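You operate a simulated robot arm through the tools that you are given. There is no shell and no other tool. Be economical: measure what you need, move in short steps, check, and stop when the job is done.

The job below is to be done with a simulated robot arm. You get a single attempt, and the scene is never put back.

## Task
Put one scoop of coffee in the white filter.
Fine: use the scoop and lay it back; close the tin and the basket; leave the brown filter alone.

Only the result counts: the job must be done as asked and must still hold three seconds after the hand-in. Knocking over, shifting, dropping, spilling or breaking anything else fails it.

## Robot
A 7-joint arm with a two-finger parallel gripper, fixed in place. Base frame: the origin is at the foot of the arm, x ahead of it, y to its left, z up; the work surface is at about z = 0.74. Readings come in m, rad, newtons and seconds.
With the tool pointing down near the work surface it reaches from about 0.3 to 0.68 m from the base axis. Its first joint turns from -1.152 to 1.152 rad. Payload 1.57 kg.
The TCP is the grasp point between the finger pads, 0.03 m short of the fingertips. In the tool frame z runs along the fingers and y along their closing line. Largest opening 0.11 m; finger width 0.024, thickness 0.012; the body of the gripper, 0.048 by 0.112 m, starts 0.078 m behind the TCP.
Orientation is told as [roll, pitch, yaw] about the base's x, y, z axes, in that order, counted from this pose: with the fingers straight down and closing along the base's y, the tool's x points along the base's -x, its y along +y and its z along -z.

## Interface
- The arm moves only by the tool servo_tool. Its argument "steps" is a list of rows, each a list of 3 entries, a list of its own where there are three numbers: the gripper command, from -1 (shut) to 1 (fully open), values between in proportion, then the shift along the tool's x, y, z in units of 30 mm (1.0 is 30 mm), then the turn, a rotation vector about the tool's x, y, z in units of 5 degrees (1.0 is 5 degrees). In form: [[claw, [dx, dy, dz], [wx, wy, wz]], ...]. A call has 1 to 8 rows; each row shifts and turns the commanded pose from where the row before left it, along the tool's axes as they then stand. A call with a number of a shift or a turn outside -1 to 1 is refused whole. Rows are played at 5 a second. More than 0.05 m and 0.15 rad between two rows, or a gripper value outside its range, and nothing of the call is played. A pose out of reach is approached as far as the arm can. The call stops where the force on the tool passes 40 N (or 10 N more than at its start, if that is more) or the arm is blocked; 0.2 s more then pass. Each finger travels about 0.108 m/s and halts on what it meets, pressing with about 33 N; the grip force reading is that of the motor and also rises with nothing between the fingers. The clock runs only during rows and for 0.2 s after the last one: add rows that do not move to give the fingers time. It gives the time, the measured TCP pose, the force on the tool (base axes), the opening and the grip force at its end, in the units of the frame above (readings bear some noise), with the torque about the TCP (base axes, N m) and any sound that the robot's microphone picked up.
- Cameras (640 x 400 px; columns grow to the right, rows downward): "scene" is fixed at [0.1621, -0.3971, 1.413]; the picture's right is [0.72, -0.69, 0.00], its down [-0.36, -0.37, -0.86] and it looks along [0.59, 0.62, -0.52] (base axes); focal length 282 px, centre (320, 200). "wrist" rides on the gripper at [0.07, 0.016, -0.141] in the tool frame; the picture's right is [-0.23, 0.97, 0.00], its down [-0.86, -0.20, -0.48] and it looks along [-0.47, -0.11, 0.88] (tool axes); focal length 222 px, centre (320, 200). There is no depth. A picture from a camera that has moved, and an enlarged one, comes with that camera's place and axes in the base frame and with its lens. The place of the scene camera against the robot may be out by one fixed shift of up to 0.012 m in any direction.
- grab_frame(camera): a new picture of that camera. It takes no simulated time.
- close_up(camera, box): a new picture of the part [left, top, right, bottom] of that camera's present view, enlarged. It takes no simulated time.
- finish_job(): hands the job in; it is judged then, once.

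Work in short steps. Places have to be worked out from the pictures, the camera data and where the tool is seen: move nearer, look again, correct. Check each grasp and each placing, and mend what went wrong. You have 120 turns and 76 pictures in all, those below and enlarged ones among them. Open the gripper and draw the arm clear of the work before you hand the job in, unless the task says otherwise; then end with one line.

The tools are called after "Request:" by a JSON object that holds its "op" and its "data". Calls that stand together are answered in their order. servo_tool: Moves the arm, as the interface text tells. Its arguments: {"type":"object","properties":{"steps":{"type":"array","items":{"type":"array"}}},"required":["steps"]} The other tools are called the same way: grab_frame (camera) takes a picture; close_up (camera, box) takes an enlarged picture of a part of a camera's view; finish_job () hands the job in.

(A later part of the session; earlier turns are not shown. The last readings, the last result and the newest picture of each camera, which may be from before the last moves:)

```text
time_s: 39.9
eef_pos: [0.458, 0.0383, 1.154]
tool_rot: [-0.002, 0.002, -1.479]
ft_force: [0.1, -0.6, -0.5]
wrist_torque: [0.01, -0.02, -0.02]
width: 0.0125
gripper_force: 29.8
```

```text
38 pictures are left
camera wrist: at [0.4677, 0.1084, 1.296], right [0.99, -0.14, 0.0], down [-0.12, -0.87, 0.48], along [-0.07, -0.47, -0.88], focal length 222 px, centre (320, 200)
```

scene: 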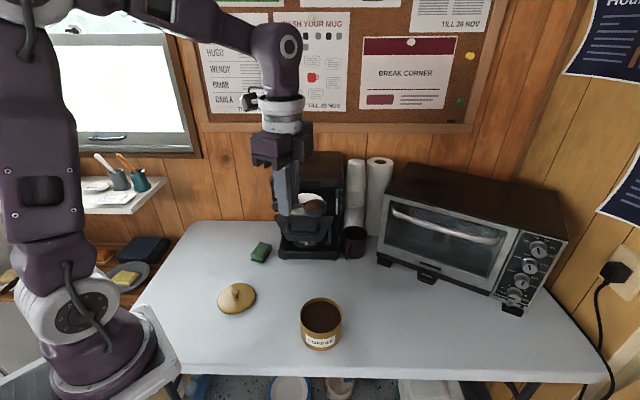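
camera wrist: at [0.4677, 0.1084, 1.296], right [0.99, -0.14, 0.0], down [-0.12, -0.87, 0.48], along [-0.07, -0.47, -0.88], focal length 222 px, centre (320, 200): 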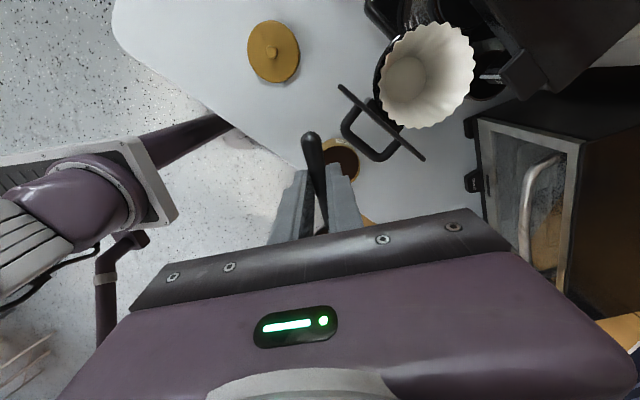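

Filter rim centre is about (0.585, 0.095, ~1.0). I move the level scoop so that its front lip comes above the filter, still high, and check.

Request:
{"op": "servo_tool", "data": {"steps": [[-1, [0.5, 0.5, 0], [0, 0, 0]], [-1, [0.75, 0.75, 0], [0, 0, 0]], [-1, [0.75, 0.75, 0], [0, 0, 0]], [-1, [0.75, 0.75, 0], [0, 0, 0]], [-1, [0.75, 0.75, 0], [0, 0, 0]], [-1, [0.5, 0.5, 0], [0, 0, 0]], [-1, [0.3, 0.4, 0], [0, 0, 0]], [-1, [0, 0, 0], [0, 0, 0]]]}}

Request:
{"op": "grab_frame", "data": {"camera": "wrist"}}

Request:
{"op": "close_up", "data": {"camera": "scene", "box": [240, 120, 400, 250]}}

```text
time_s: 41.7
eef_pos: [0.5776, 0.1797, 1.1549]
tool_rot: [-0.001, 0.001, -1.48]
ft_force: [-0.8, -0.2, -0.4]
wrist_torque: [-0.01, -0.01, -0.03]
width: 0.0128
gripper_force: 29.3
```

```text
37 pictures are left
camera wrist: at [0.5867, 0.2498, 1.2956], right [0.99, -0.14, 0.0], down [-0.12, -0.87, 0.48], along [-0.07, -0.47, -0.88], focal length 222 px, centre (320, 200)
```

wrist: 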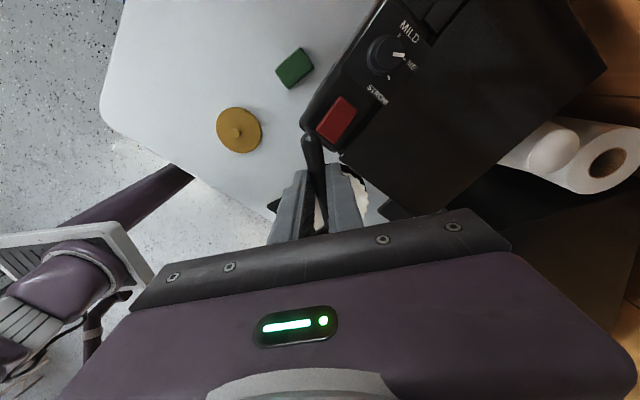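

```text
3.08 times, centred on (320, 185) of scene
camera zoom: at [0.1621, -0.3971, 1.413], right [0.72, -0.69, 0.0], down [-0.36, -0.37, -0.86], along [0.59, 0.62, -0.52], focal length 868 px, centre (320, 246)
```

zoom: 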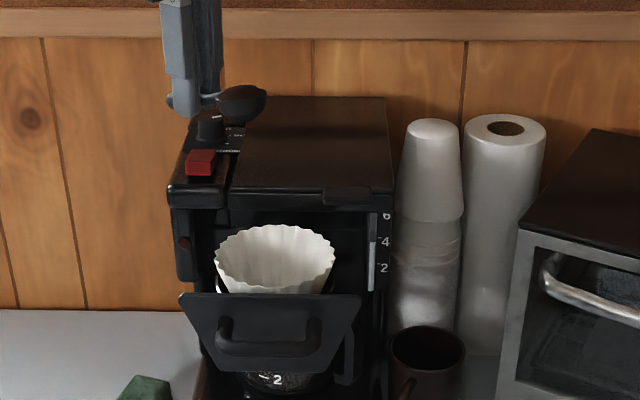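

Lip is over the filter centre. Descend to z 1.10 and tilt to 20° with the lip staying over the centre.

Request:
{"op": "servo_tool", "data": {"steps": [[-1, [0, 0, 0.6], [0, 0, 0]], [-1, [0, 0, 0.7], [0, 0, 0]], [-1, [0, 0, 0.5], [0, 0, 0]], [-1, [-0.047, 0, 0], [0, 1, 0]], [-1, [-0.067, 0, -0.006], [0, 1, 0]], [-1, [-0.086, 0, -0.015], [0, 1, 0]], [-1, [-0.103, 0, -0.028], [0, 1, 0]], [-1, [0, 0, 0], [0, 0, 0]]]}}

Request:
{"op": "close_up", "data": {"camera": "scene", "box": [240, 120, 400, 250]}}

```text
time_s: 43.5
eef_pos: [0.5782, 0.1714, 1.1007]
tool_rot: [0.0, 0.353, -1.48]
ft_force: [-0.1, 0.5, 0.1]
wrist_torque: [-0.03, -0.02, 0.0]
width: 0.0126
gripper_force: 28.9
heard: click
```

```text
3.08 times, centred on (320, 185) of scene
camera zoom: at [0.1621, -0.3971, 1.413], right [0.72, -0.69, 0.0], down [-0.36, -0.37, -0.86], along [0.59, 0.62, -0.52], focal length 868 px, centre (320, 246)
```

zoom: 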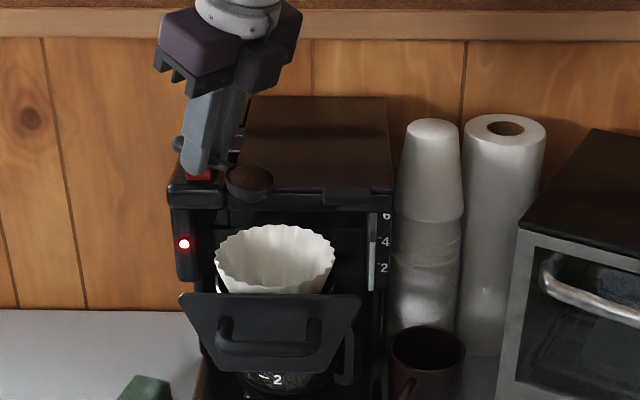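

A click: the lowered fingers pressed the machine's red switch and its lamp lit. That is my doing and must be undone. First I rise 25 mm clear of it and look.

Request:
{"op": "servo_tool", "data": {"steps": [[-1, [0.27, 0, -0.75], [0, 0, 0]], [-1, [0, 0, 0], [0, 0, 0]]]}}

Request:
{"op": "close_up", "data": {"camera": "scene", "box": [260, 130, 350, 200]}}

Request:
{"op": "grab_frame", "data": {"camera": "wrist"}}

```text
time_s: 44.1
eef_pos: [0.5807, 0.1718, 1.1249]
tool_rot: [-0.001, 0.35, -1.48]
ft_force: [-0.5, 0.0, -0.6]
wrist_torque: [-0.01, -0.01, 0.01]
width: 0.0125
gripper_force: 29.8
```

```text
5.71 times, centred on (305, 165) of scene
camera zoom: at [0.1621, -0.3971, 1.413], right [0.72, -0.69, 0.0], down [-0.36, -0.37, -0.86], along [0.59, 0.62, -0.52], focal length 1613 px, centre (406, 400)
```

zoom: 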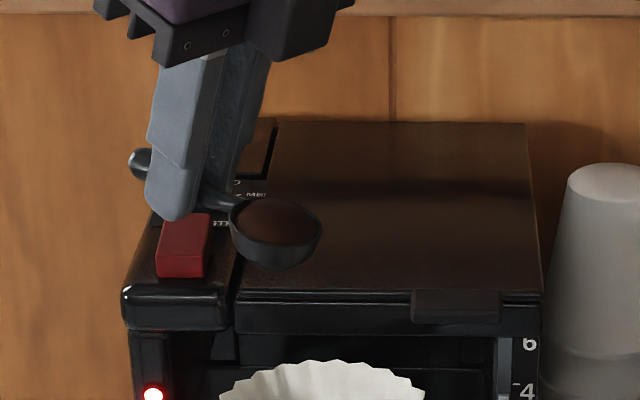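

```text
33 pictures are left
camera wrist: at [0.5938, 0.1881, 1.2815], right [0.99, -0.12, -0.08], down [-0.11, -0.98, 0.15], along [-0.1, -0.14, -0.98], focal length 222 px, centre (320, 200)
```

wrist: 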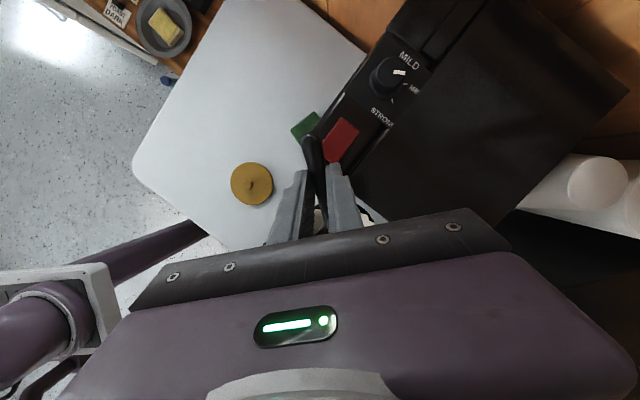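

The switch latched on. I press it once more the same way, about 8 mm more toward the button, to turn it off, listening for a click.

Request:
{"op": "servo_tool", "data": {"steps": [[-1, [0.25, 0, 0.09], [0, 0, 0]], [-1, [-0.09, 0, 0.25], [0, 0, 0]], [-1, [-0.09, 0, 0.25], [0, 0, 0]], [-1, [-0.09, 0, 0.25], [0, 0, 0]], [-1, [0, 0, 0], [0, 0, 0]]]}}

Request:
{"op": "close_up", "data": {"camera": "scene", "box": [260, 130, 350, 200]}}

```text
time_s: 45.3
eef_pos: [0.5777, 0.1799, 1.1003]
tool_rot: [-0.001, 0.353, -1.48]
ft_force: [-0.1, 0.1, 0.0]
wrist_torque: [0.02, 0.0, 0.0]
width: 0.0124
gripper_force: 28.8
```

```text
5.71 times, centred on (305, 165) of scene
camera zoom: at [0.1621, -0.3971, 1.413], right [0.72, -0.69, 0.0], down [-0.36, -0.37, -0.86], along [0.59, 0.62, -0.52], focal length 1613 px, centre (406, 400)
```

zoom: 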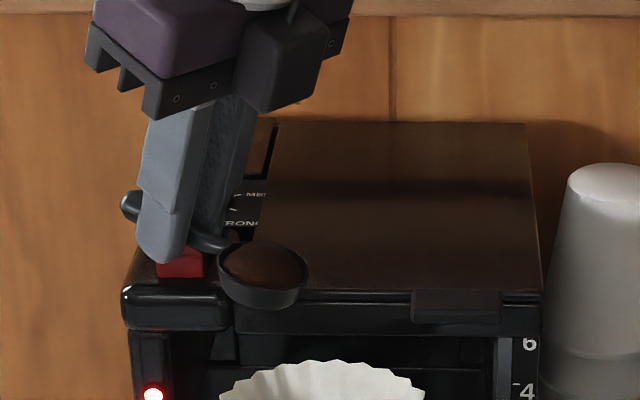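

No click yet. Lower 6 mm more in small steps.

Request:
{"op": "servo_tool", "data": {"steps": [[-1, [-0.034, 0, 0.094], [0, 0, 0]], [-1, [-0.034, 0, 0.094], [0, 0, 0]], [-1, [0, 0, 0], [0, 0, 0]]]}}

```text
time_s: 46.1
eef_pos: [0.5774, 0.179, 1.094]
tool_rot: [-0.001, 0.353, -1.479]
ft_force: [0.5, -0.3, -0.8]
wrist_torque: [0.0, -0.01, -0.02]
width: 0.0127
gripper_force: 29.3
```

Not reached; the switch will be undone with the empty gripper right after the pour. Now shift back over the filter centre and tilt to 45°.

Request:
{"op": "servo_tool", "data": {"steps": [[-1, [-0.1, 0, -0.21], [0, 0, 0]], [-1, [-0.1, 0, -0.21], [0, 0, 0]], [-1, [-0.119, 0, -0.043], [0, 1, 0]], [-1, [-0.13, 0, -0.06], [0, 1, 0]], [-1, [-0.139, 0, -0.08], [0, 1, 0]], [-1, [0, 0, 0], [0, 0, 0]]]}}

Request:
{"op": "close_up", "data": {"camera": "scene", "box": [250, 135, 360, 225]}}

```text
time_s: 47.5
eef_pos: [0.5778, 0.1548, 1.1043]
tool_rot: [-0.003, 0.614, -1.479]
ft_force: [-0.1, 0.8, -0.4]
wrist_torque: [0.04, 0.03, 0.0]
width: 0.0123
gripper_force: 29.6
```

```text
4.44 times, centred on (305, 180) of scene
camera zoom: at [0.1621, -0.3971, 1.413], right [0.72, -0.69, 0.0], down [-0.36, -0.37, -0.86], along [0.59, 0.62, -0.52], focal length 1254 px, centre (387, 289)
```

zoom: 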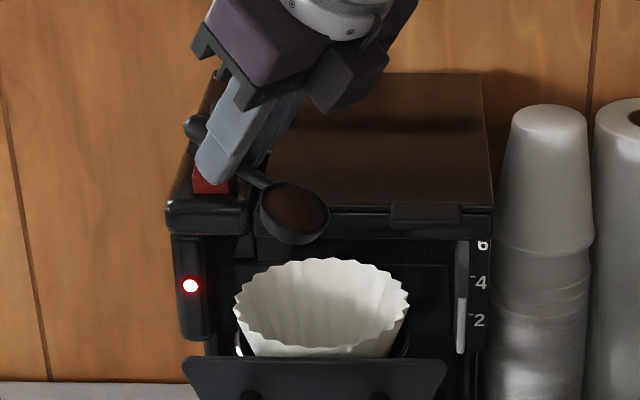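

Scoop lip is over the filter's middle by both cameras. Continue tilting to 60°.

Request:
{"op": "servo_tool", "data": {"steps": [[-1, [-0.165, 0, -0.12], [0, 1, 0]], [-1, [-0.165, 0, -0.14], [0, 1, 0]], [-1, [-0.16, 0, -0.16], [0, 1, 0]], [-1, [-0.15, 0, -0.18], [0, 1, 0]], [-1, [-0.14, 0, -0.2], [0, 1, 0]], [-1, [0, 0, 0], [0, 0, 0]]]}}

Request:
{"op": "close_up", "data": {"camera": "scene", "box": [250, 135, 360, 225]}}

```text
time_s: 48.9
eef_pos: [0.5831, 0.1224, 1.1045]
tool_rot: [-0.001, 1.05, -1.481]
ft_force: [-0.2, -0.8, 0.1]
wrist_torque: [0.01, 0.02, 0.0]
width: 0.0124
gripper_force: 29.4
```

```text
4.44 times, centred on (305, 180) of scene
camera zoom: at [0.1621, -0.3971, 1.413], right [0.72, -0.69, 0.0], down [-0.36, -0.37, -0.86], along [0.59, 0.62, -0.52], focal length 1254 px, centre (387, 289)
```

zoom: 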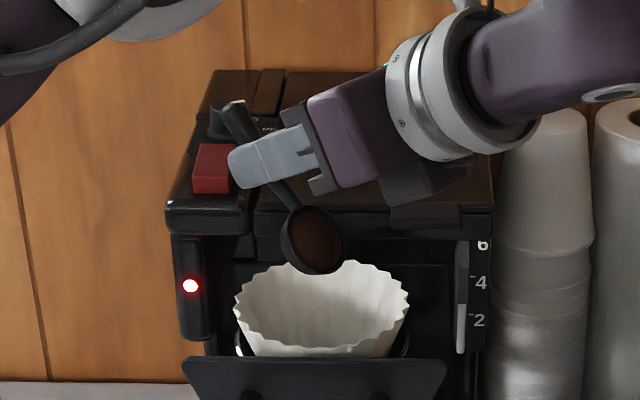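

Still in the bowl at 60°. Tilt further to 80°.

Request:
{"op": "servo_tool", "data": {"steps": [[-1, [-0.12, 0, -0.208], [0, 1, 0]], [-1, [-0.1, 0, -0.2175], [0, 1, 0]], [-1, [-0.082, 0, -0.2255], [0, 1, 0]], [-1, [-0.062, 0, -0.232], [0, 1, 0]], [-1, [0, 0, 0], [0, 0, 0]]]}}

Request:
{"op": "close_up", "data": {"camera": "scene", "box": [250, 135, 360, 225]}}

```text
time_s: 50.1
eef_pos: [0.5856, 0.0944, 1.1043]
tool_rot: [-0.009, 1.399, -1.487]
ft_force: [-0.2, 0.2, 1.2]
wrist_torque: [0.0, 0.02, 0.02]
width: 0.0123
gripper_force: 29.8
```

```text
4.44 times, centred on (305, 180) of scene
camera zoom: at [0.1621, -0.3971, 1.413], right [0.72, -0.69, 0.0], down [-0.36, -0.37, -0.86], along [0.59, 0.62, -0.52], focal length 1254 px, centre (387, 289)
```

zoom: 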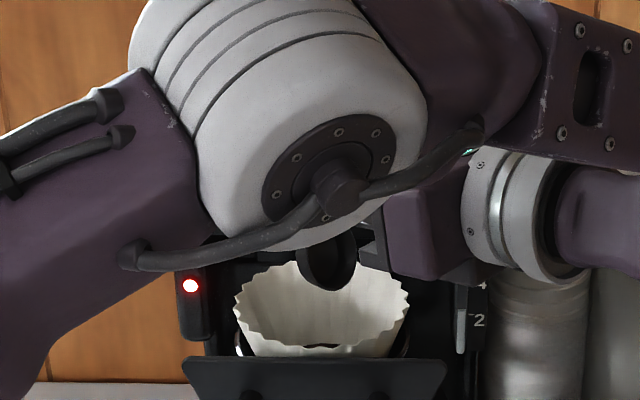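

Zoom on the bowl and filter bottom.

Request:
{"op": "close_up", "data": {"camera": "scene", "box": [285, 180, 350, 225]}}

```text
8.89 times, centred on (318, 202) of scene
camera zoom: at [0.1621, -0.3971, 1.413], right [0.72, -0.69, 0.0], down [-0.36, -0.37, -0.86], along [0.59, 0.62, -0.52], focal length 2508 px, centre (342, 178)
```

zoom: 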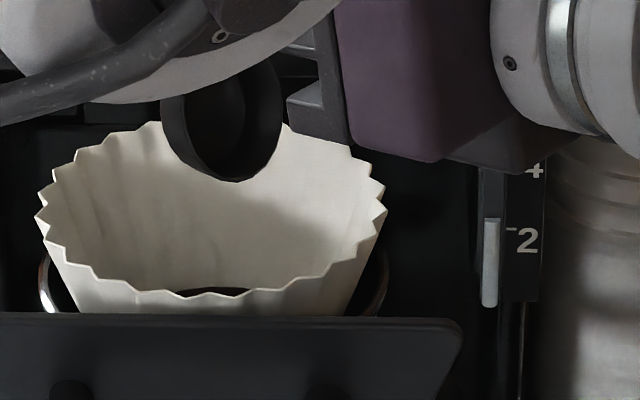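

Coffee shows in the filter, bowl looks empty. One more tilt and a pause to empty it fully, then I reverse.

Request:
{"op": "servo_tool", "data": {"steps": [[-1, [-0.04, 0, -0.236], [0, 1, 0]], [-1, [0, 0, 0], [0, 0, 0]], [-1, [0, 0, 0], [0, 0, 0]], [-1, [0, 0, 0], [0, 0, 0]]]}}

Request:
{"op": "servo_tool", "data": {"steps": [[-1, [0.04, 0, 0.236], [0, -1, 0]], [-1, [0.3, 0, 0.1], [0, -1, 0]], [-1, [0.4, 0, 0], [0, -1, 0]], [-1, [0.5, 0, 0], [0, -1, 0]], [-1, [0.5, 0, 0], [0, -1, 0]], [-1, [0.3, 0, 0], [0, -1, 0]], [-1, [0.2, 0, -0.2], [0, -1, 0]], [-1, [0.1, 0, -0.3], [0, -1, 0]]]}}

Request:
{"op": "close_up", "data": {"camera": "scene", "box": [240, 100, 380, 225]}}

```text
time_s: 51.1
eef_pos: [0.5856, 0.087, 1.1045]
tool_rot: [-0.017, 1.487, -1.496]
ft_force: [-0.3, -0.1, -0.2]
wrist_torque: [-0.02, -0.02, 0.02]
width: 0.0126
gripper_force: 29.6
```

```text
time_s: 52.9
eef_pos: [0.5833, 0.1116, 1.1775]
tool_rot: [-0.002, 0.786, -1.483]
ft_force: [0.4, -0.1, -0.3]
wrist_torque: [-0.01, 0.03, 0.01]
width: 0.0122
gripper_force: 29.4
```

```text
3.20 times, centred on (310, 162) of scene
camera zoom: at [0.1621, -0.3971, 1.413], right [0.72, -0.69, 0.0], down [-0.36, -0.37, -0.86], along [0.59, 0.62, -0.52], focal length 903 px, centre (352, 320)
```

zoom: 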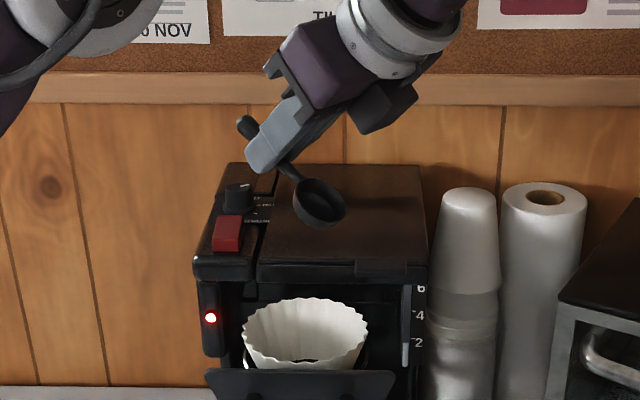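

Scoop emptied into the filter. Level it and go back toward the scoop's original place.

Request:
{"op": "servo_tool", "data": {"steps": [[-1, [0, 0, 0], [0, -1, 0]], [-1, [0, 0, 0], [0, -1, 0]], [-1, [0, 0, 0], [0, -1, 0]], [-1, [0, 0, 0], [0, -1, 0]], [-1, [0, 0, 0], [0, -1, 0]], [-1, [0, 0, 0], [0, -1, 0]], [-1, [0, 0, 0], [0, -1, 0]], [-1, [0, 0, 0], [0, -1, 0]]]}}

Request:
{"op": "servo_tool", "data": {"steps": [[-1, [0, -1, 0], [0, -1, 0]], [-1, [-0.2, -1, 0], [0, 0, -1]], [-1, [-0.3, -1, 0], [0, 0, -1]], [-1, [-0.3, -1, 0], [0, 0, -1]], [-1, [-0.2, -1, 0], [0, 0, -1]], [-1, [0, -0.8, 0], [0, 0, -1]], [-1, [0, -0.6, 0], [0, 0, -1]], [-1, [0, 0, 0], [0, 0, -1]]]}}

```text
time_s: 54.7
eef_pos: [0.5839, 0.1112, 1.1765]
tool_rot: [-0.001, 0.09, -1.482]
ft_force: [0.2, -0.6, 0.2]
wrist_torque: [0.0, 0.0, 0.0]
width: 0.0128
gripper_force: 29.4
```

```text
time_s: 56.5
eef_pos: [0.4075, 0.0341, 1.1758]
tool_rot: [-0.001, 0.003, -0.867]
ft_force: [-0.3, 0.4, 0.5]
wrist_torque: [0.04, -0.01, 0.02]
width: 0.0124
gripper_force: 29.4
```

Finish the yaw and shift above the old spot, then start descending.

Request:
{"op": "servo_tool", "data": {"steps": [[-1, [0, 0, 0.5], [0, 0, -0.95]], [-1, [0, 0, 0.5], [0, 0, -0.95]], [-1, [0, 0, 0.5], [0, 0, -0.95]], [-1, [0, 0, 0.5], [0, 0, -0.93]], [-1, [0.875, -0.48, 0], [0, 0, 0]], [-1, [0.875, -0.48, 0.9], [0, 0, 0]], [-1, [0, 0, 1], [0, 0, 0]], [-1, [0, 0, 1], [0, 0, 0]]]}}

Request:
{"op": "servo_tool", "data": {"steps": [[-1, [0, 0, 1], [0, 0, 0]], [-1, [0, 0, 1], [0, 0, 0]], [-1, [0, 0, 1], [0, 0, 0]], [-1, [0, 0, 1], [0, 0, 0]], [-1, [0, 0, 0.8], [0, 0, 0]], [-1, [0, 0, 0], [0, 0, 0]]]}}

```text
time_s: 58.3
eef_pos: [0.3478, 0.0352, 1.0263]
tool_rot: [0.001, 0.002, -0.54]
ft_force: [-0.2, -0.3, -0.1]
wrist_torque: [-0.01, 0.0, 0.0]
width: 0.0123
gripper_force: 30.0
```

```text
time_s: 59.7
eef_pos: [0.3475, 0.0377, 0.8841]
tool_rot: [0.003, 0.005, -0.54]
ft_force: [-0.3, 0.5, -0.6]
wrist_torque: [0.03, 0.0, -0.02]
width: 0.0126
gripper_force: 29.9
```

Descend to about 10 mm above the laid height, then small steps.

Request:
{"op": "servo_tool", "data": {"steps": [[-1, [0, -0.03, 1], [0, 0, 0]], [-1, [0, 0, 1], [0, 0, 0]], [-1, [0, 0, 0.9], [0, 0, 0]], [-1, [0, 0, 0.3], [0, 0, 0]], [-1, [0, 0, 0.12], [0, 0, 0]], [-1, [0, 0, 0.1], [0, 0, 0]], [-1, [0, 0, 0], [0, 0, 0]]]}}

Request:
{"op": "close_up", "data": {"camera": "scene", "box": [220, 280, 350, 360]}}

```text
time_s: 61.3
eef_pos: [0.3457, 0.037, 0.784]
tool_rot: [0.001, 0.004, -0.54]
ft_force: [-0.7, 0.3, 0.0]
wrist_torque: [0.01, 0.03, 0.0]
width: 0.0127
gripper_force: 29.6
```

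```text
4.92 times, centred on (285, 320) of scene
camera zoom: at [0.1621, -0.3971, 1.413], right [0.72, -0.69, 0.0], down [-0.36, -0.37, -0.86], along [0.59, 0.62, -0.52], focal length 1389 px, centre (492, -391)
```

zoom: 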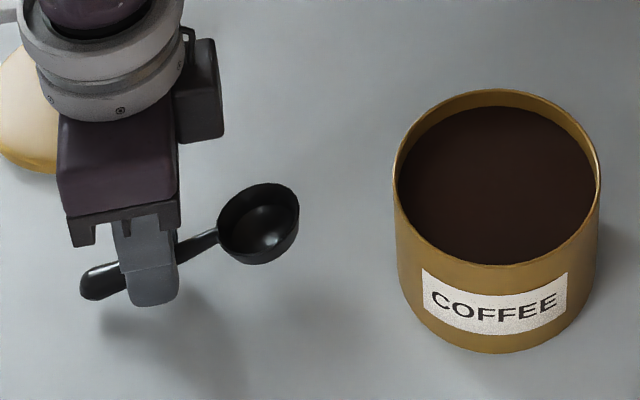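

The scoop slid about 17 mm back through the fingers in the plunge and its bowl is pitched up about 6°. I correct with a forward shift and a 6° dip, then view.

Request:
{"op": "servo_tool", "data": {"steps": [[-1, [-0.567, 0, 0], [0, 0, 0]], [-1, [0, 0, 0], [0, 0.6, 0]], [-1, [0, 0, 0], [0, 0.6, 0]], [-1, [0, 0, 0.1], [0, 0, 0]], [-1, [0, 0, 0], [0, 0, 0]]]}}

Request:
{"op": "close_up", "data": {"camera": "scene", "box": [220, 280, 350, 360]}}

```text
time_s: 62.5
eef_pos: [0.3599, 0.0264, 0.7804]
tool_rot: [0.0, 0.108, -0.54]
ft_force: [0.0, 0.7, 0.4]
wrist_torque: [-0.03, -0.03, 0.0]
width: 0.0125
gripper_force: 29.6
```

```text
4.92 times, centred on (285, 320) of scene
camera zoom: at [0.1621, -0.3971, 1.413], right [0.72, -0.69, 0.0], down [-0.36, -0.37, -0.86], along [0.59, 0.62, -0.52], focal length 1389 px, centre (492, -391)
```

zoom: 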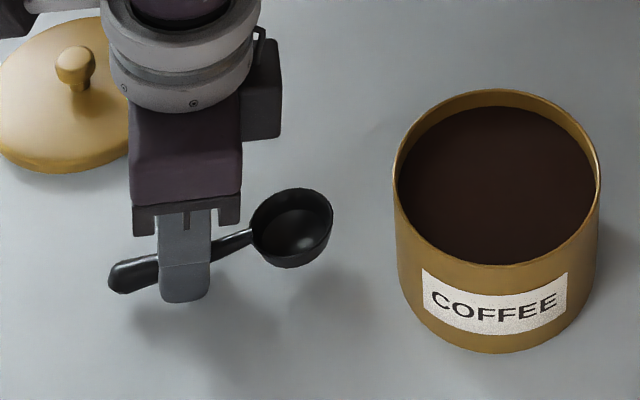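

Nearly matching the original. Lower 5 mm with 2.5° more dip.

Request:
{"op": "servo_tool", "data": {"steps": [[-1, [-0.08, 0, 0.06], [0, 0.5, 0]], [-1, [0, 0, 0.06], [0, 0, 0]], [-1, [0, 0, 0.05], [0, 0, 0]], [-1, [0, 0, 0], [0, 0, 0]]]}}

Request:
{"op": "close_up", "data": {"camera": "scene", "box": [220, 280, 350, 360]}}

```text
time_s: 63.5
eef_pos: [0.3622, 0.0271, 0.7744]
tool_rot: [0.002, 0.152, -0.539]
ft_force: [0.0, -0.1, 0.2]
wrist_torque: [-0.01, -0.01, 0.0]
width: 0.0123
gripper_force: 29.0
```

```text
4.92 times, centred on (285, 320) of scene
camera zoom: at [0.1621, -0.3971, 1.413], right [0.72, -0.69, 0.0], down [-0.36, -0.37, -0.86], along [0.59, 0.62, -0.52], focal length 1389 px, centre (492, -391)
```

zoom: 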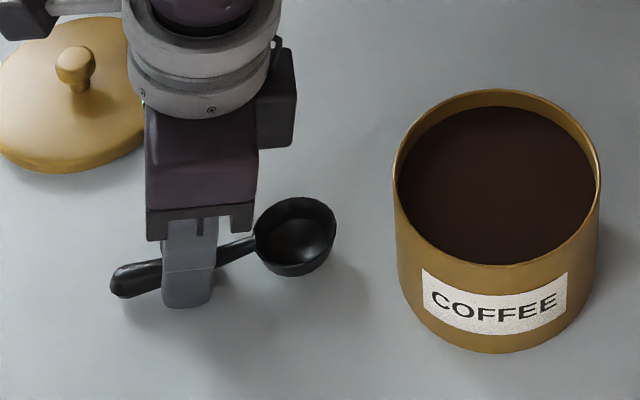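

About 2 mm above rest. Lower another millimetre and release slowly.

Request:
{"op": "servo_tool", "data": {"steps": [[-1, [0, 0, 0.04], [0, 0, 0]], [-0.75, [0, 0, 0], [0, 0, 0]], [-0.65, [0, 0, 0], [0, 0, 0]], [-0.5, [0, 0, 0], [0, 0, 0]], [-0.4, [0, 0, 0], [0, 0, 0]], [-0.4, [0.03, 0, -0.5], [0, 0, 0]], [-0.4, [0.1, 0, -1], [0, 0, 0]], [-0.4, [0.1, 0, -1], [0, 0, 0]]]}}

Request:
{"op": "close_up", "data": {"camera": "scene", "box": [220, 280, 350, 360]}}

```text
time_s: 65.3
eef_pos: [0.3663, 0.0234, 0.8493]
tool_rot: [0.001, 0.151, -0.539]
ft_force: [0.2, -0.1, -0.7]
wrist_torque: [0.01, -0.02, -0.02]
width: 0.033
gripper_force: 0.2
```

```text
4.92 times, centred on (285, 320) of scene
camera zoom: at [0.1621, -0.3971, 1.413], right [0.72, -0.69, 0.0], down [-0.36, -0.37, -0.86], along [0.59, 0.62, -0.52], focal length 1389 px, centre (492, -391)
```

zoom: 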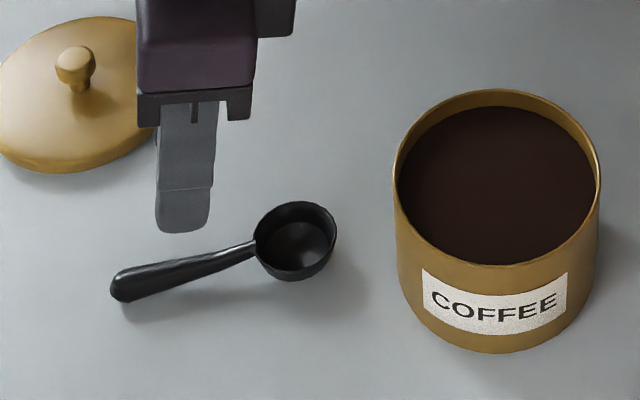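

Scoop lies as it did originally. Now go switch the machine off: button centre about (0.600, 0.215, 1.056). Level, close, rise.

Request:
{"op": "servo_tool", "data": {"steps": [[-0.4, [0, 0, -1], [0, -0.85, 0]], [-0.7, [0, 0, -1], [0, -0.85, 0]], [-1, [0, 0, -1], [0, 0, 0]], [-1, [0, 0, -1], [0, 0, 0]], [-1, [0, 0, -1], [0, 0, 0]], [-1, [0, 0, -1], [0, 0, 0]], [-1, [0, 0, -1], [0, 0, 0]], [-1, [0, 0, -1], [0, 0, 0]]]}}

Request:
{"op": "servo_tool", "data": {"steps": [[-1, [0, 0, -1], [0, 0, 0]], [-1, [-0.3, 0.8, -1], [0, 0, 0]], [-1, [-0.345, 0.946, 0], [0, 0, 0]], [-1, [-0.345, 0.946, 0], [0, 0, 0]], [-1, [-0.345, 0.946, 0], [0, 0, 0]], [-1, [-0.345, 0.946, 0], [0, 0, 0]], [-1, [-0.345, 0.946, 0], [0, 0, 0]], [-1, [-0.345, 0.946, 0], [0, 0, 0]]]}}

Request:
{"op": "grab_frame", "data": {"camera": "wrist"}}

```text
time_s: 67.1
eef_pos: [0.3716, 0.0192, 1.0881]
tool_rot: [0.0, 0.003, -0.539]
ft_force: [-0.4, -1.2, 0.4]
wrist_torque: [-0.01, 0.0, -0.01]
width: 0.0
gripper_force: 21.1
```

```text
time_s: 68.9
eef_pos: [0.5323, 0.1514, 1.1485]
tool_rot: [0.001, 0.003, -0.54]
ft_force: [0.5, -0.5, -0.5]
wrist_torque: [-0.01, 0.0, -0.01]
width: 0.0001
gripper_force: 20.9
```

```text
22 pictures are left
camera wrist: at [0.4812, 0.1994, 1.2901], right [0.69, 0.72, 0.0], down [0.63, -0.61, 0.48], along [0.34, -0.33, -0.88], focal length 222 px, centre (320, 200)
```

wrist: 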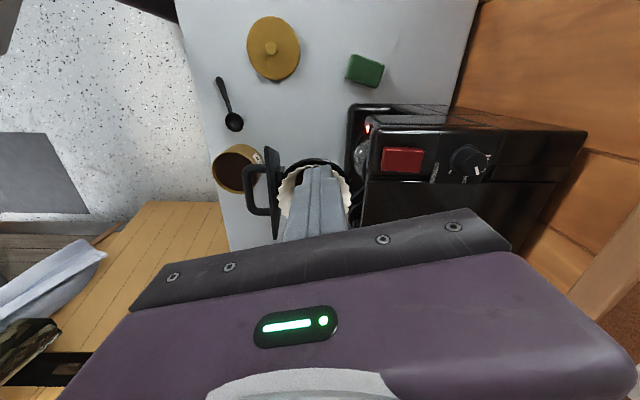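

Button confirmed at about (0.599, 0.213). Move above it and descend to 15 mm above.

Request:
{"op": "servo_tool", "data": {"steps": [[-1, [-0.29, 0.967, 0], [0, 0, 0]], [-1, [-0.29, 0.967, 0], [0, 0, 0]], [-1, [-0.29, 0.967, 0], [0, 0, 0]], [-1, [0, 0, 0.6], [0, 0, 0]], [-1, [0, 0, 0.5], [0, 0, 0]], [-1, [0, 0, 0], [0, 0, 0]]]}}

Request:
{"op": "close_up", "data": {"camera": "scene", "box": [260, 130, 350, 200]}}

```text
time_s: 70.3
eef_pos: [0.59, 0.2091, 1.1108]
tool_rot: [0.001, 0.004, -0.539]
ft_force: [-0.1, 0.3, 0.0]
wrist_torque: [-0.01, 0.0, 0.02]
width: 0.0002
gripper_force: 21.2
out of reach, approached as far as the arm can: row 3
```

```text
5.71 times, centred on (305, 165) of scene
camera zoom: at [0.1621, -0.3971, 1.413], right [0.72, -0.69, 0.0], down [-0.36, -0.37, -0.86], along [0.59, 0.62, -0.52], focal length 1613 px, centre (406, 400)
```

zoom: 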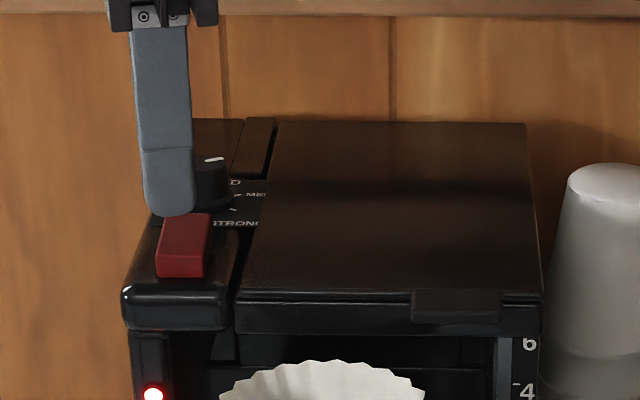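

Fingertips are about over the button. Descend in 3 mm steps.

Request:
{"op": "servo_tool", "data": {"steps": [[-1, [0, 0, 0.15], [0, 0, 0]], [-1, [0, 0, 0.15], [0, 0, 0]], [-1, [0, 0, 0.1], [0, 0, 0]], [-1, [0, 0, 0], [0, 0, 0]]]}}

```text
time_s: 71.3
eef_pos: [0.5887, 0.2109, 1.0986]
tool_rot: [0.002, 0.002, -0.539]
ft_force: [-0.3, 0.2, -0.4]
wrist_torque: [0.02, -0.02, -0.04]
width: 0.0
gripper_force: 21.4
```

Request:
{"op": "servo_tool", "data": {"steps": [[-1, [0, 0, 0.1], [0, 0, 0]], [-1, [0, 0, 0.1], [0, 0, 0]], [-1, [0, 0, 0], [0, 0, 0]]]}}

Request:
{"op": "close_up", "data": {"camera": "scene", "box": [260, 130, 350, 200]}}

```text
time_s: 72.1
eef_pos: [0.5905, 0.2125, 1.0964]
tool_rot: [0.009, -0.001, -0.54]
ft_force: [7.4, 10.1, 37.2]
wrist_torque: [0.31, -0.66, 0.12]
width: 0.0
gripper_force: 21.6
```

```text
5.71 times, centred on (305, 165) of scene
camera zoom: at [0.1616, -0.3971, 1.4131], right [0.72, -0.69, 0.0], down [-0.36, -0.37, -0.86], along [0.59, 0.62, -0.52], focal length 1613 px, centre (406, 400)
```

zoom: 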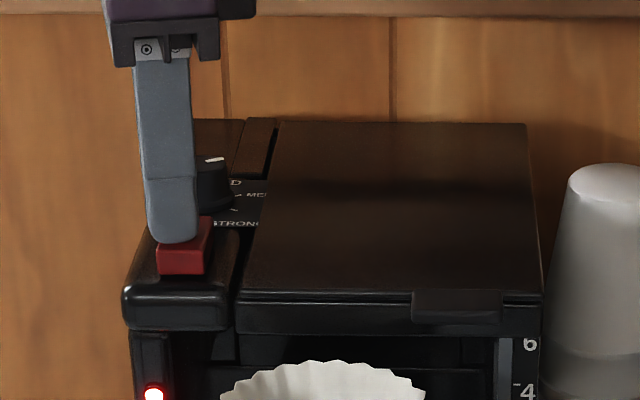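

Firm contact on the middle of the button but no click — it behaves like a rocker whose front I pressed on; the rear half must be pressed. I rise and tilt the tool outward for reach.

Request:
{"op": "servo_tool", "data": {"steps": [[-1, [0, 0, -1], [0, 0, 0]], [-1, [0, 0, 0], [-0.943, -0.334, 0]], [-1, [0, 0, 0], [-0.943, -0.334, 0]], [-1, [0, 0, 0], [-0.943, -0.334, 0]], [-1, [0, 0, 0], [-0.943, -0.334, 0]], [-1, [0, 0, 0], [-0.943, -0.334, 0]], [-1, [0, 0, 0], [0, 0, 0]]]}}

Request:
{"op": "close_up", "data": {"camera": "wrist", "box": [240, 60, 440, 220]}}

```text
time_s: 73.7
eef_pos: [0.5908, 0.2092, 1.1236]
tool_rot: [0.415, -0.14, -0.568]
ft_force: [-0.6, 0.7, 0.2]
wrist_torque: [-0.01, -0.04, -0.01]
width: 0.0001
gripper_force: 20.9
```

```text
2.50 times, centred on (340, 140) of wrist
camera zoom: at [0.493, 0.221, 1.2482], right [0.62, 0.66, 0.42], down [0.47, -0.75, 0.47], along [0.63, -0.1, -0.77], focal length 555 px, centre (270, 350)
```

zoom: 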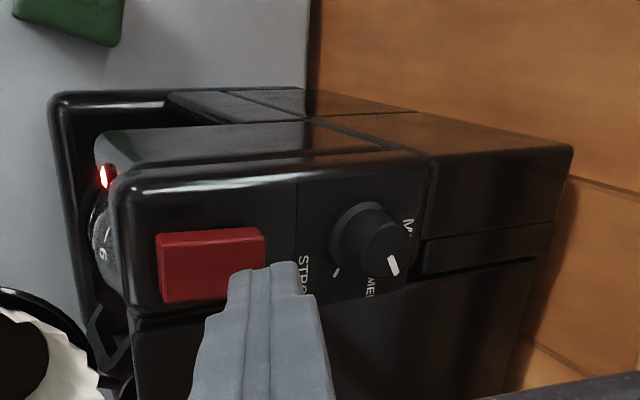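

Button runs from about (0.581, 0.196) to (0.610, 0.227). I go over its rear quarter and descend to just above.

Request:
{"op": "servo_tool", "data": {"steps": [[-1, [-0.187, 0.527, 0.261], [0, 0, 0]], [-1, [0.047, -0.133, 0.302], [0, 0, 0]], [-1, [0.047, -0.133, 0.302], [0, 0, 0]], [-1, [0, 0, 0], [0, 0, 0]]]}}

Request:
{"op": "servo_tool", "data": {"steps": [[-1, [0.014, -0.04, 0.09], [0, 0, 0]], [-1, [0.014, -0.04, 0.09], [0, 0, 0]], [-1, [0, 0, 0], [0, 0, 0]]]}}

```text
time_s: 74.7
eef_pos: [0.6052, 0.2226, 1.1042]
tool_rot: [0.415, -0.139, -0.569]
ft_force: [-0.6, -0.1, -0.2]
wrist_torque: [-0.01, -0.01, -0.01]
width: 0.0
gripper_force: 21.9
```

```text
time_s: 75.5
eef_pos: [0.6045, 0.2215, 1.0972]
tool_rot: [0.415, -0.138, -0.569]
ft_force: [-0.1, -0.4, 0.1]
wrist_torque: [-0.01, -0.06, -0.03]
width: 0.0001
gripper_force: 21.5
heard: click
```

A click with hardly any force. I check the lamp.

Request:
{"op": "close_up", "data": {"camera": "scene", "box": [260, 130, 350, 200]}}

```text
5.71 times, centred on (305, 165) of scene
camera zoom: at [0.162, -0.3971, 1.413], right [0.72, -0.69, 0.0], down [-0.36, -0.37, -0.86], along [0.59, 0.62, -0.52], focal length 1613 px, centre (406, 400)
```

zoom: 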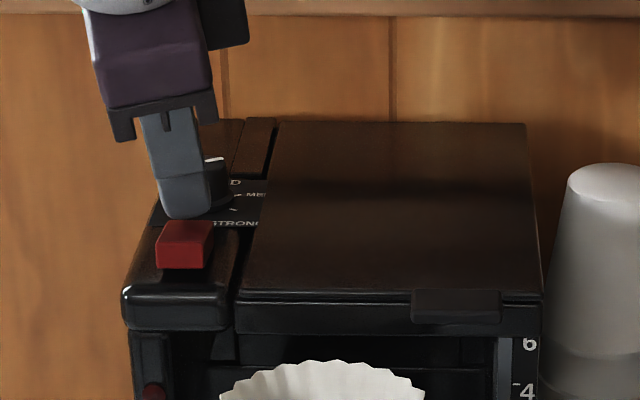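

Lamp is off again: the switch is restored. Now retreat up, un-tilt, and head to the front of the basket handle (outer bar about (0.509, 0.018, 0.985), push direction about 45°).

Request:
{"op": "servo_tool", "data": {"steps": [[-1, [-0.141, 0.399, -0.906], [0, 0, 0]], [-1, [-0.141, 0.399, -0.906], [0, 0, 0]], [-1, [0, 0, 0], [0.943, 0.334, 0]], [-1, [0, 0, 0], [0.943, 0.334, 0]], [-1, [0, 0, 0], [0.943, 0.334, 0]], [-1, [0, 0, 0], [0.943, 0.334, 0]], [-1, [0, 0, 0], [0.943, 0.334, 0]]]}}

Request:
{"op": "servo_tool", "data": {"steps": [[-1, [0.4, -0.9, 0], [0, 0, 0]], [-1, [0.4, -0.9, 0], [0, 0, 0]], [-1, [0.4, -0.9, 0], [0, 0, 0]], [-1, [0.4, -0.9, 0], [0, 0, 0]], [-1, [0.4, -0.9, 0], [0, 0, 0]], [-1, [0.4, -0.9, 0], [0, 0, 0]], [-1, [0.4, -0.9, 0], [0, 0, 0]], [-1, [0.4, -0.9, 0], [0, 0, 0]]]}}

Request:
{"op": "servo_tool", "data": {"steps": [[-1, [0, 0, 0], [0, 0, -1]], [-1, [0, 0, 0], [0, 0, -1]], [-1, [0, 0, 0], [0, 0, -1]], [-1, [0, 0, 0], [0, 0, -1]], [-1, [0, 0, 0], [0, 0, -1]], [-1, [0, 0, 0], [0, 0, -1]], [-1, [0, 0, 0], [0, 0, -1]], [-1, [0, 0, 0], [0, 0, -1]]]}}

Request:
{"op": "servo_tool", "data": {"steps": [[-1, [0, 0, 0], [0, 0, -1]], [-1, [0, 0, 0], [0, 0, -1]], [-1, [0, 0, 0], [0, 0, -1]], [-1, [0, 0, 0], [0, 0, -1]], [-1, [0, 0, 0], [0, 0, -1]], [-1, [0, 0, 0], [0, 0, -1]], [-1, [0, 0, 0], [0, 0, -1]], [-1, [0, 0, 0], [0, 0, -0.5]]]}}

```text
time_s: 77.1
eef_pos: [0.5834, 0.2292, 1.1557]
tool_rot: [0.011, -0.003, -0.533]
ft_force: [-0.2, 0.3, -0.1]
wrist_torque: [0.03, -0.02, 0.04]
width: 0.0
gripper_force: 21.3
out of reach, approached as far as the arm can: row 6, 7
```

```text
time_s: 78.9
eef_pos: [0.3874, 0.0928, 1.1545]
tool_rot: [0.002, 0.003, -0.539]
ft_force: [-0.1, 0.3, -0.3]
wrist_torque: [0.0, 0.0, -0.01]
width: 0.0001
gripper_force: 21.4
```

```text
time_s: 80.7
eef_pos: [0.3888, 0.0944, 1.1554]
tool_rot: [0.003, 0.002, 0.161]
ft_force: [0.4, -0.4, -0.3]
wrist_torque: [-0.01, 0.0, 0.04]
width: 0.0002
gripper_force: 21.7
```

```text
time_s: 82.5
eef_pos: [0.3872, 0.0931, 1.1554]
tool_rot: [0.004, -0.001, 0.815]
ft_force: [-0.9, -0.1, 0.2]
wrist_torque: [-0.02, 0.01, -0.01]
width: 0.0002
gripper_force: 21.2
```

Yaw aligned with the machine. Move in front of the handle at height and look.

Request:
{"op": "servo_tool", "data": {"steps": [[-1, [0.1, -0.92, 0], [0, 0, 0]], [-1, [0.1, -0.92, 0], [0, 0, 0]], [-1, [0.1, -0.92, 0], [0, 0, 0]], [-1, [0.1, -0.92, 0], [0, 0, 0]], [-1, [0.12, -0.92, 0], [0, 0, 0.3]], [-1, [0, 0, 0.6], [0, 0, 0]], [-1, [0, 0, 0], [0, 0, 0]]]}}

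Request:
{"op": "grab_frame", "data": {"camera": "wrist"}}

```text
time_s: 84.1
eef_pos: [0.4794, -0.0113, 1.1367]
tool_rot: [0.004, 0.0, 0.788]
ft_force: [0.2, 0.1, -0.1]
wrist_torque: [0.0, -0.03, -0.01]
width: 0.0002
gripper_force: 20.7
```

```text
17 pictures are left
camera wrist: at [0.4183, -0.0505, 1.2781], right [-0.53, 0.85, 0.0], down [0.75, 0.46, 0.48], along [0.4, 0.26, -0.88], focal length 222 px, centre (320, 200)
```

wrist: 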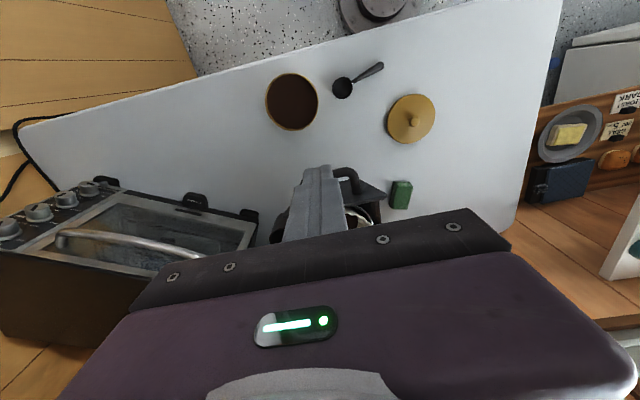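

Handle corner seen at about (0.495, 0.05), consistent. Descend in front of the handle.

Request:
{"op": "servo_tool", "data": {"steps": [[-1, [0, 0, 0.97], [0, 0, 0]], [-1, [0, 0, 0.97], [0, 0, 0]], [-1, [0, 0, 0.97], [0, 0, 0]], [-1, [0, 0, 0.97], [0, 0, 0]], [-1, [0, 0, 0.97], [0, 0, 0]], [-1, [0, 0, 0], [0, 0, 0]]]}}

Request:
{"op": "close_up", "data": {"camera": "scene", "box": [240, 160, 380, 270]}}

```text
time_s: 85.5
eef_pos: [0.4782, -0.013, 0.989]
tool_rot: [0.004, -0.001, 0.787]
ft_force: [-0.4, -0.4, 0.2]
wrist_torque: [0.01, -0.02, 0.03]
width: 0.0
gripper_force: 21.3
```

```text
3.64 times, centred on (310, 215) of scene
camera zoom: at [0.1621, -0.3971, 1.413], right [0.72, -0.69, 0.0], down [-0.36, -0.37, -0.86], along [0.59, 0.62, -0.52], focal length 1026 px, centre (356, 146)
```

zoom: 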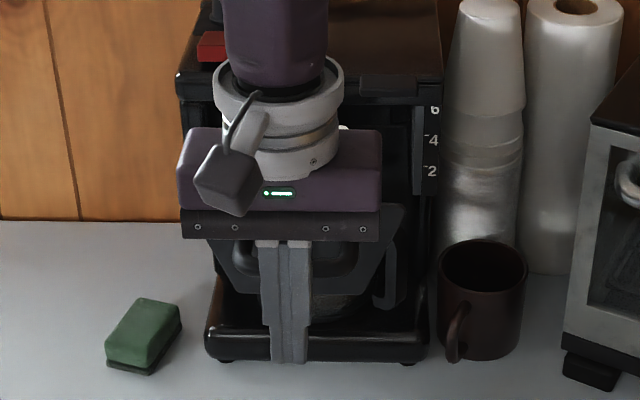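

Fingers stand in front of the handle's middle. Push slowly.

Request:
{"op": "servo_tool", "data": {"steps": [[-1, [-0.4, 0, 0], [0, 0, 0]], [-1, [-0.4, 0, 0], [0, 0, 0]], [-1, [-0.3, 0, 0], [0, 0, 0]], [-1, [-0.3, 0, 0], [0, 0, 0]], [-1, [-0.3, 0, 0], [0, 0, 0]], [-1, [-0.3, 0, 0], [0, 0, 0]], [-1, [0, 0, 0], [0, 0, 0]]]}}

Request:
{"op": "close_up", "data": {"camera": "scene", "box": [240, 140, 380, 270]}}

```text
time_s: 87.1
eef_pos: [0.5191, 0.0297, 0.9899]
tool_rot: [0.004, -0.002, 0.789]
ft_force: [0.2, -0.4, 0.2]
wrist_torque: [0.06, 0.02, -0.02]
width: 0.0001
gripper_force: 21.2
```

```text
3.08 times, centred on (310, 205) of scene
camera zoom: at [0.1621, -0.3971, 1.413], right [0.72, -0.69, 0.0], down [-0.36, -0.37, -0.86], along [0.59, 0.62, -0.52], focal length 868 px, centre (351, 185)
```

zoom: 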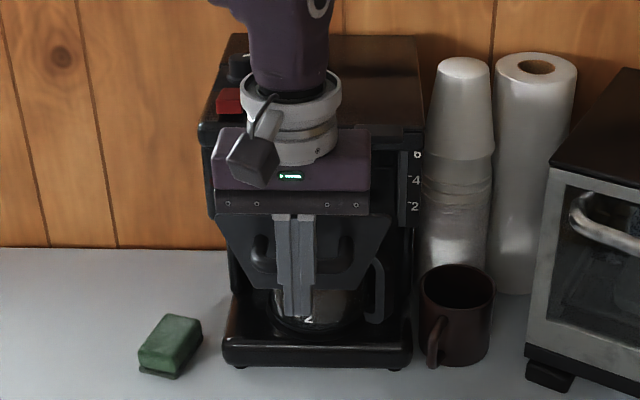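

The basket slides with the push. Continue.

Request:
{"op": "servo_tool", "data": {"steps": [[-1, [-0.25, 0, 0], [0, 0, 0]], [-1, [-0.25, 0, 0], [0, 0, 0]], [-1, [-0.25, 0, 0], [0, 0, 0]], [-1, [-0.25, 0, 0], [0, 0, 0]], [-1, [-0.25, 0, 0], [0, 0, 0]], [-1, [-0.25, 0, 0], [0, 0, 0]], [-1, [-0.2, 0, 0], [0, 0, 0]], [-1, [0, 0, 0], [0, 0, 0]]]}}

Request:
{"op": "close_up", "data": {"camera": "scene", "box": [240, 140, 380, 270]}}

```text
time_s: 88.9
eef_pos: [0.5553, 0.0665, 0.9924]
tool_rot: [0.003, -0.001, 0.787]
ft_force: [1.2, -0.5, 0.7]
wrist_torque: [0.01, 0.02, -0.01]
width: 0.0
gripper_force: 21.4
```

```text
3.08 times, centred on (310, 205) of scene
camera zoom: at [0.1621, -0.3971, 1.413], right [0.72, -0.69, 0.0], down [-0.36, -0.37, -0.86], along [0.59, 0.62, -0.52], focal length 868 px, centre (351, 185)
```

zoom: 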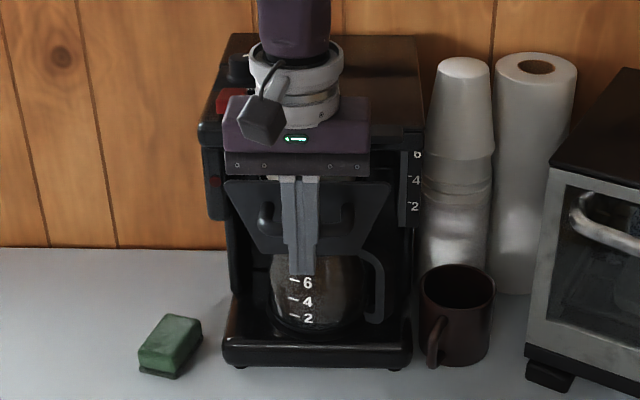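

Still sliding freely; continue in smaller steps until it stops.

Request:
{"op": "servo_tool", "data": {"steps": [[-1, [-0.2, 0, 0], [0, 0, 0]], [-1, [-0.2, 0, 0], [0, 0, 0]], [-1, [-0.2, 0, 0], [0, 0, 0]], [-1, [-0.2, 0, 0], [0, 0, 0]], [-1, [-0.2, 0, 0], [0, 0, 0]], [-1, [0, 0, 0], [0, 0, 0]]]}}

```text
time_s: 90.3
eef_pos: [0.5767, 0.0879, 0.9934]
tool_rot: [0.003, -0.001, 0.788]
ft_force: [-0.2, -0.2, 0.3]
wrist_torque: [0.03, 0.03, 0.01]
width: 0.0
gripper_force: 20.8
```

Request:
{"op": "servo_tool", "data": {"steps": [[-1, [-0.15, 0, 0], [0, 0, 0]], [-1, [-0.15, 0, 0], [0, 0, 0]], [-1, [-0.15, 0, 0], [0, 0, 0]], [-1, [0, 0, 0], [0, 0, 0]]]}}

Request:
{"op": "close_up", "data": {"camera": "scene", "box": [240, 140, 380, 270]}}

```text
time_s: 91.3
eef_pos: [0.5857, 0.0971, 0.9915]
tool_rot: [0.005, -0.001, 0.786]
ft_force: [-0.3, -0.9, -0.5]
wrist_torque: [0.03, -0.01, 0.01]
width: 0.0
gripper_force: 21.2
```

```text
3.08 times, centred on (310, 205) of scene
camera zoom: at [0.1621, -0.3971, 1.413], right [0.72, -0.69, 0.0], down [-0.36, -0.37, -0.86], along [0.59, 0.62, -0.52], focal length 868 px, centre (351, 185)
```

zoom: 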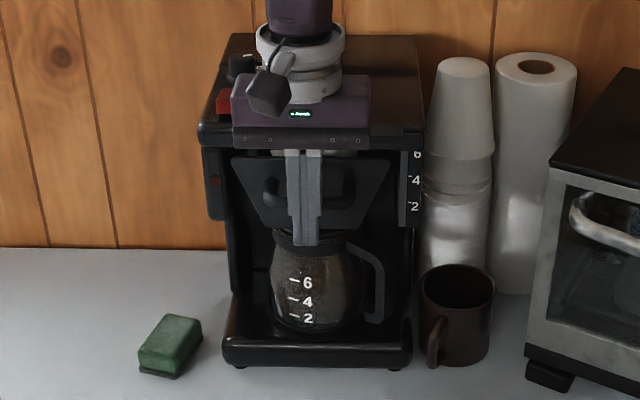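

Nearly in. Continue in 3–4 mm steps to the stop.

Request:
{"op": "servo_tool", "data": {"steps": [[-1, [-0.15, 0, 0], [0, 0, 0]], [-1, [-0.15, 0, 0], [0, 0, 0]], [-1, [-0.1, 0, 0], [0, 0, 0]], [-1, [0, 0, 0], [0, 0, 0]]]}}

```text
time_s: 92.3
eef_pos: [0.595, 0.1057, 0.9914]
tool_rot: [0.003, 0.001, 0.786]
ft_force: [-0.1, -0.3, 0.0]
wrist_torque: [-0.03, 0.02, 0.05]
width: 0.0
gripper_force: 20.7
```

Request:
{"op": "servo_tool", "data": {"steps": [[-1, [-0.1, 0, 0], [0, 0, 0]], [-1, [-0.1, 0, 0], [0, 0, 0]], [-1, [-0.1, 0, 0], [0, 0, 0]], [-1, [0, 0, 0], [0, 0, 0]]]}}

Request:
{"op": "close_up", "data": {"camera": "scene", "box": [275, 150, 355, 220]}}

```text
time_s: 92.9
eef_pos: [0.5944, 0.106, 0.9898]
tool_rot: [0.006, 0.018, 0.785]
ft_force: [-7.2, -6.3, 0.2]
wrist_torque: [-0.05, -0.1, 0.01]
width: 0.0002
gripper_force: 20.9
stopped in row 3: the force on the tool passed its limit at 45 N (the readings are from after the stop); the commanded pose is now the measured one
```

```text
5.71 times, centred on (315, 185) of scene
camera zoom: at [0.1619, -0.3972, 1.413], right [0.72, -0.69, 0.0], down [-0.36, -0.37, -0.86], along [0.59, 0.62, -0.52], focal length 1613 px, centre (349, 286)
```

zoom: 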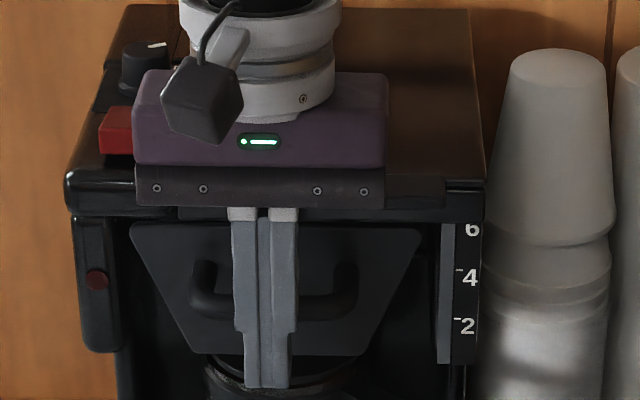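

Firm stop at the handle (small torque, so it is not the gripper body): the basket is home. Back off and check.

Request:
{"op": "servo_tool", "data": {"steps": [[-1, [0.4, 0, 0], [0, 0, 0]], [-1, [0.9, 0, 0], [0, 0, 0]], [-1, [1, 0, 0], [0, 0, 0]], [-1, [1, 0, 0], [0, 0, 0]], [-1, [1, 0, -0.5], [0, 0, 0]], [-1, [0.8, 0.5, -0.5], [0, 0, 0]], [-1, [0.5, 1, 0], [0, 0, 0]], [-1, [0, 1, 0], [0, 0, 0]]]}}

Request:
{"op": "close_up", "data": {"camera": "scene", "box": [230, 130, 400, 280]}}

```text
time_s: 94.7
eef_pos: [0.426, 0.0403, 1.0234]
tool_rot: [0.006, 0.014, 0.785]
ft_force: [0.6, -0.4, -0.6]
wrist_torque: [-0.04, 0.01, 0.01]
width: 0.0
gripper_force: 21.4
```

```text
2.67 times, centred on (315, 205) of scene
camera zoom: at [0.1621, -0.3971, 1.413], right [0.72, -0.69, 0.0], down [-0.36, -0.37, -0.86], along [0.59, 0.62, -0.52], focal length 753 px, centre (333, 187)
```

zoom: 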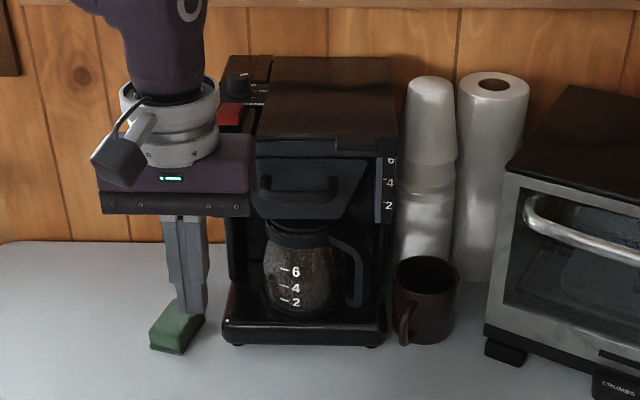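

Basket is closed flush. Now the lid: turn back to yaw 0 and move above it at (0.381, 0.169).

Request:
{"op": "servo_tool", "data": {"steps": [[-0.6, [0, 0, 0], [0, 0, 1]], [-0.3, [0, 0, 0], [0, 0, 1]], [-0.2, [0, 0, 0], [0, 0, 1]], [-0.2, [0, 0, 0], [0, 0, 1]], [-0.2, [0, 0, 0], [0, 0, 1]], [-0.2, [0, 0, 0], [0, 0, 1]], [-0.2, [0, 0, 0], [0, 0, 1]], [-0.2, [0, 0, 0], [0, 0, 1]]]}}

Request:
{"op": "servo_tool", "data": {"steps": [[-0.2, [0, 0, 0], [0, 0, 1]], [-0.2, [0.3, 0.85, 0.5], [0, 0, 0]], [-0.2, [0.3, 0.85, 0.9], [0, 0, 0]], [-0.2, [0.3, 0.85, 0.9], [0, 0, 0]], [-0.2, [0.3, 0.85, 0.9], [0, 0, 0]], [-0.2, [0.3, 0.9, 0.9], [0, 0, 0]], [-0.2, [0, 0, 0], [0, 0, 0]]]}}

Request:
{"op": "grab_frame", "data": {"camera": "wrist"}}

```text
time_s: 96.5
eef_pos: [0.424, 0.0402, 1.0229]
tool_rot: [-0.004, 0.014, 0.086]
ft_force: [0.4, 0.0, 0.7]
wrist_torque: [0.01, -0.01, 0.0]
width: 0.0441
gripper_force: 0.0
```

```text
time_s: 98.1
eef_pos: [0.3771, 0.1704, 0.8985]
tool_rot: [-0.006, 0.015, 0.001]
ft_force: [0.7, 0.3, -0.6]
wrist_torque: [0.0, 0.02, 0.01]
width: 0.0437
gripper_force: 0.1
```

```text
10 pictures are left
camera wrist: at [0.3093, 0.186, 1.0404], right [0.23, 0.97, -0.01], down [0.86, -0.2, 0.47], along [0.45, -0.11, -0.88], focal length 222 px, centre (320, 200)
```

wrist: 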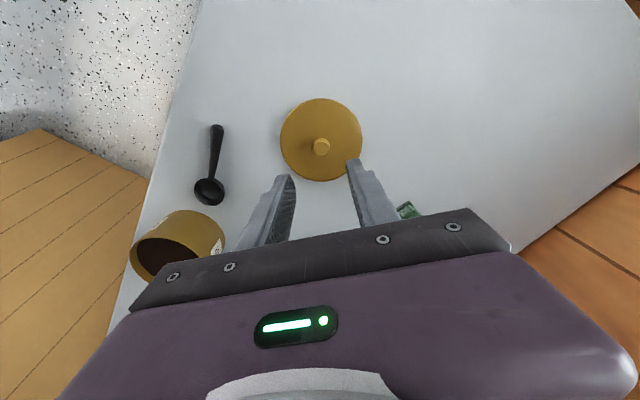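

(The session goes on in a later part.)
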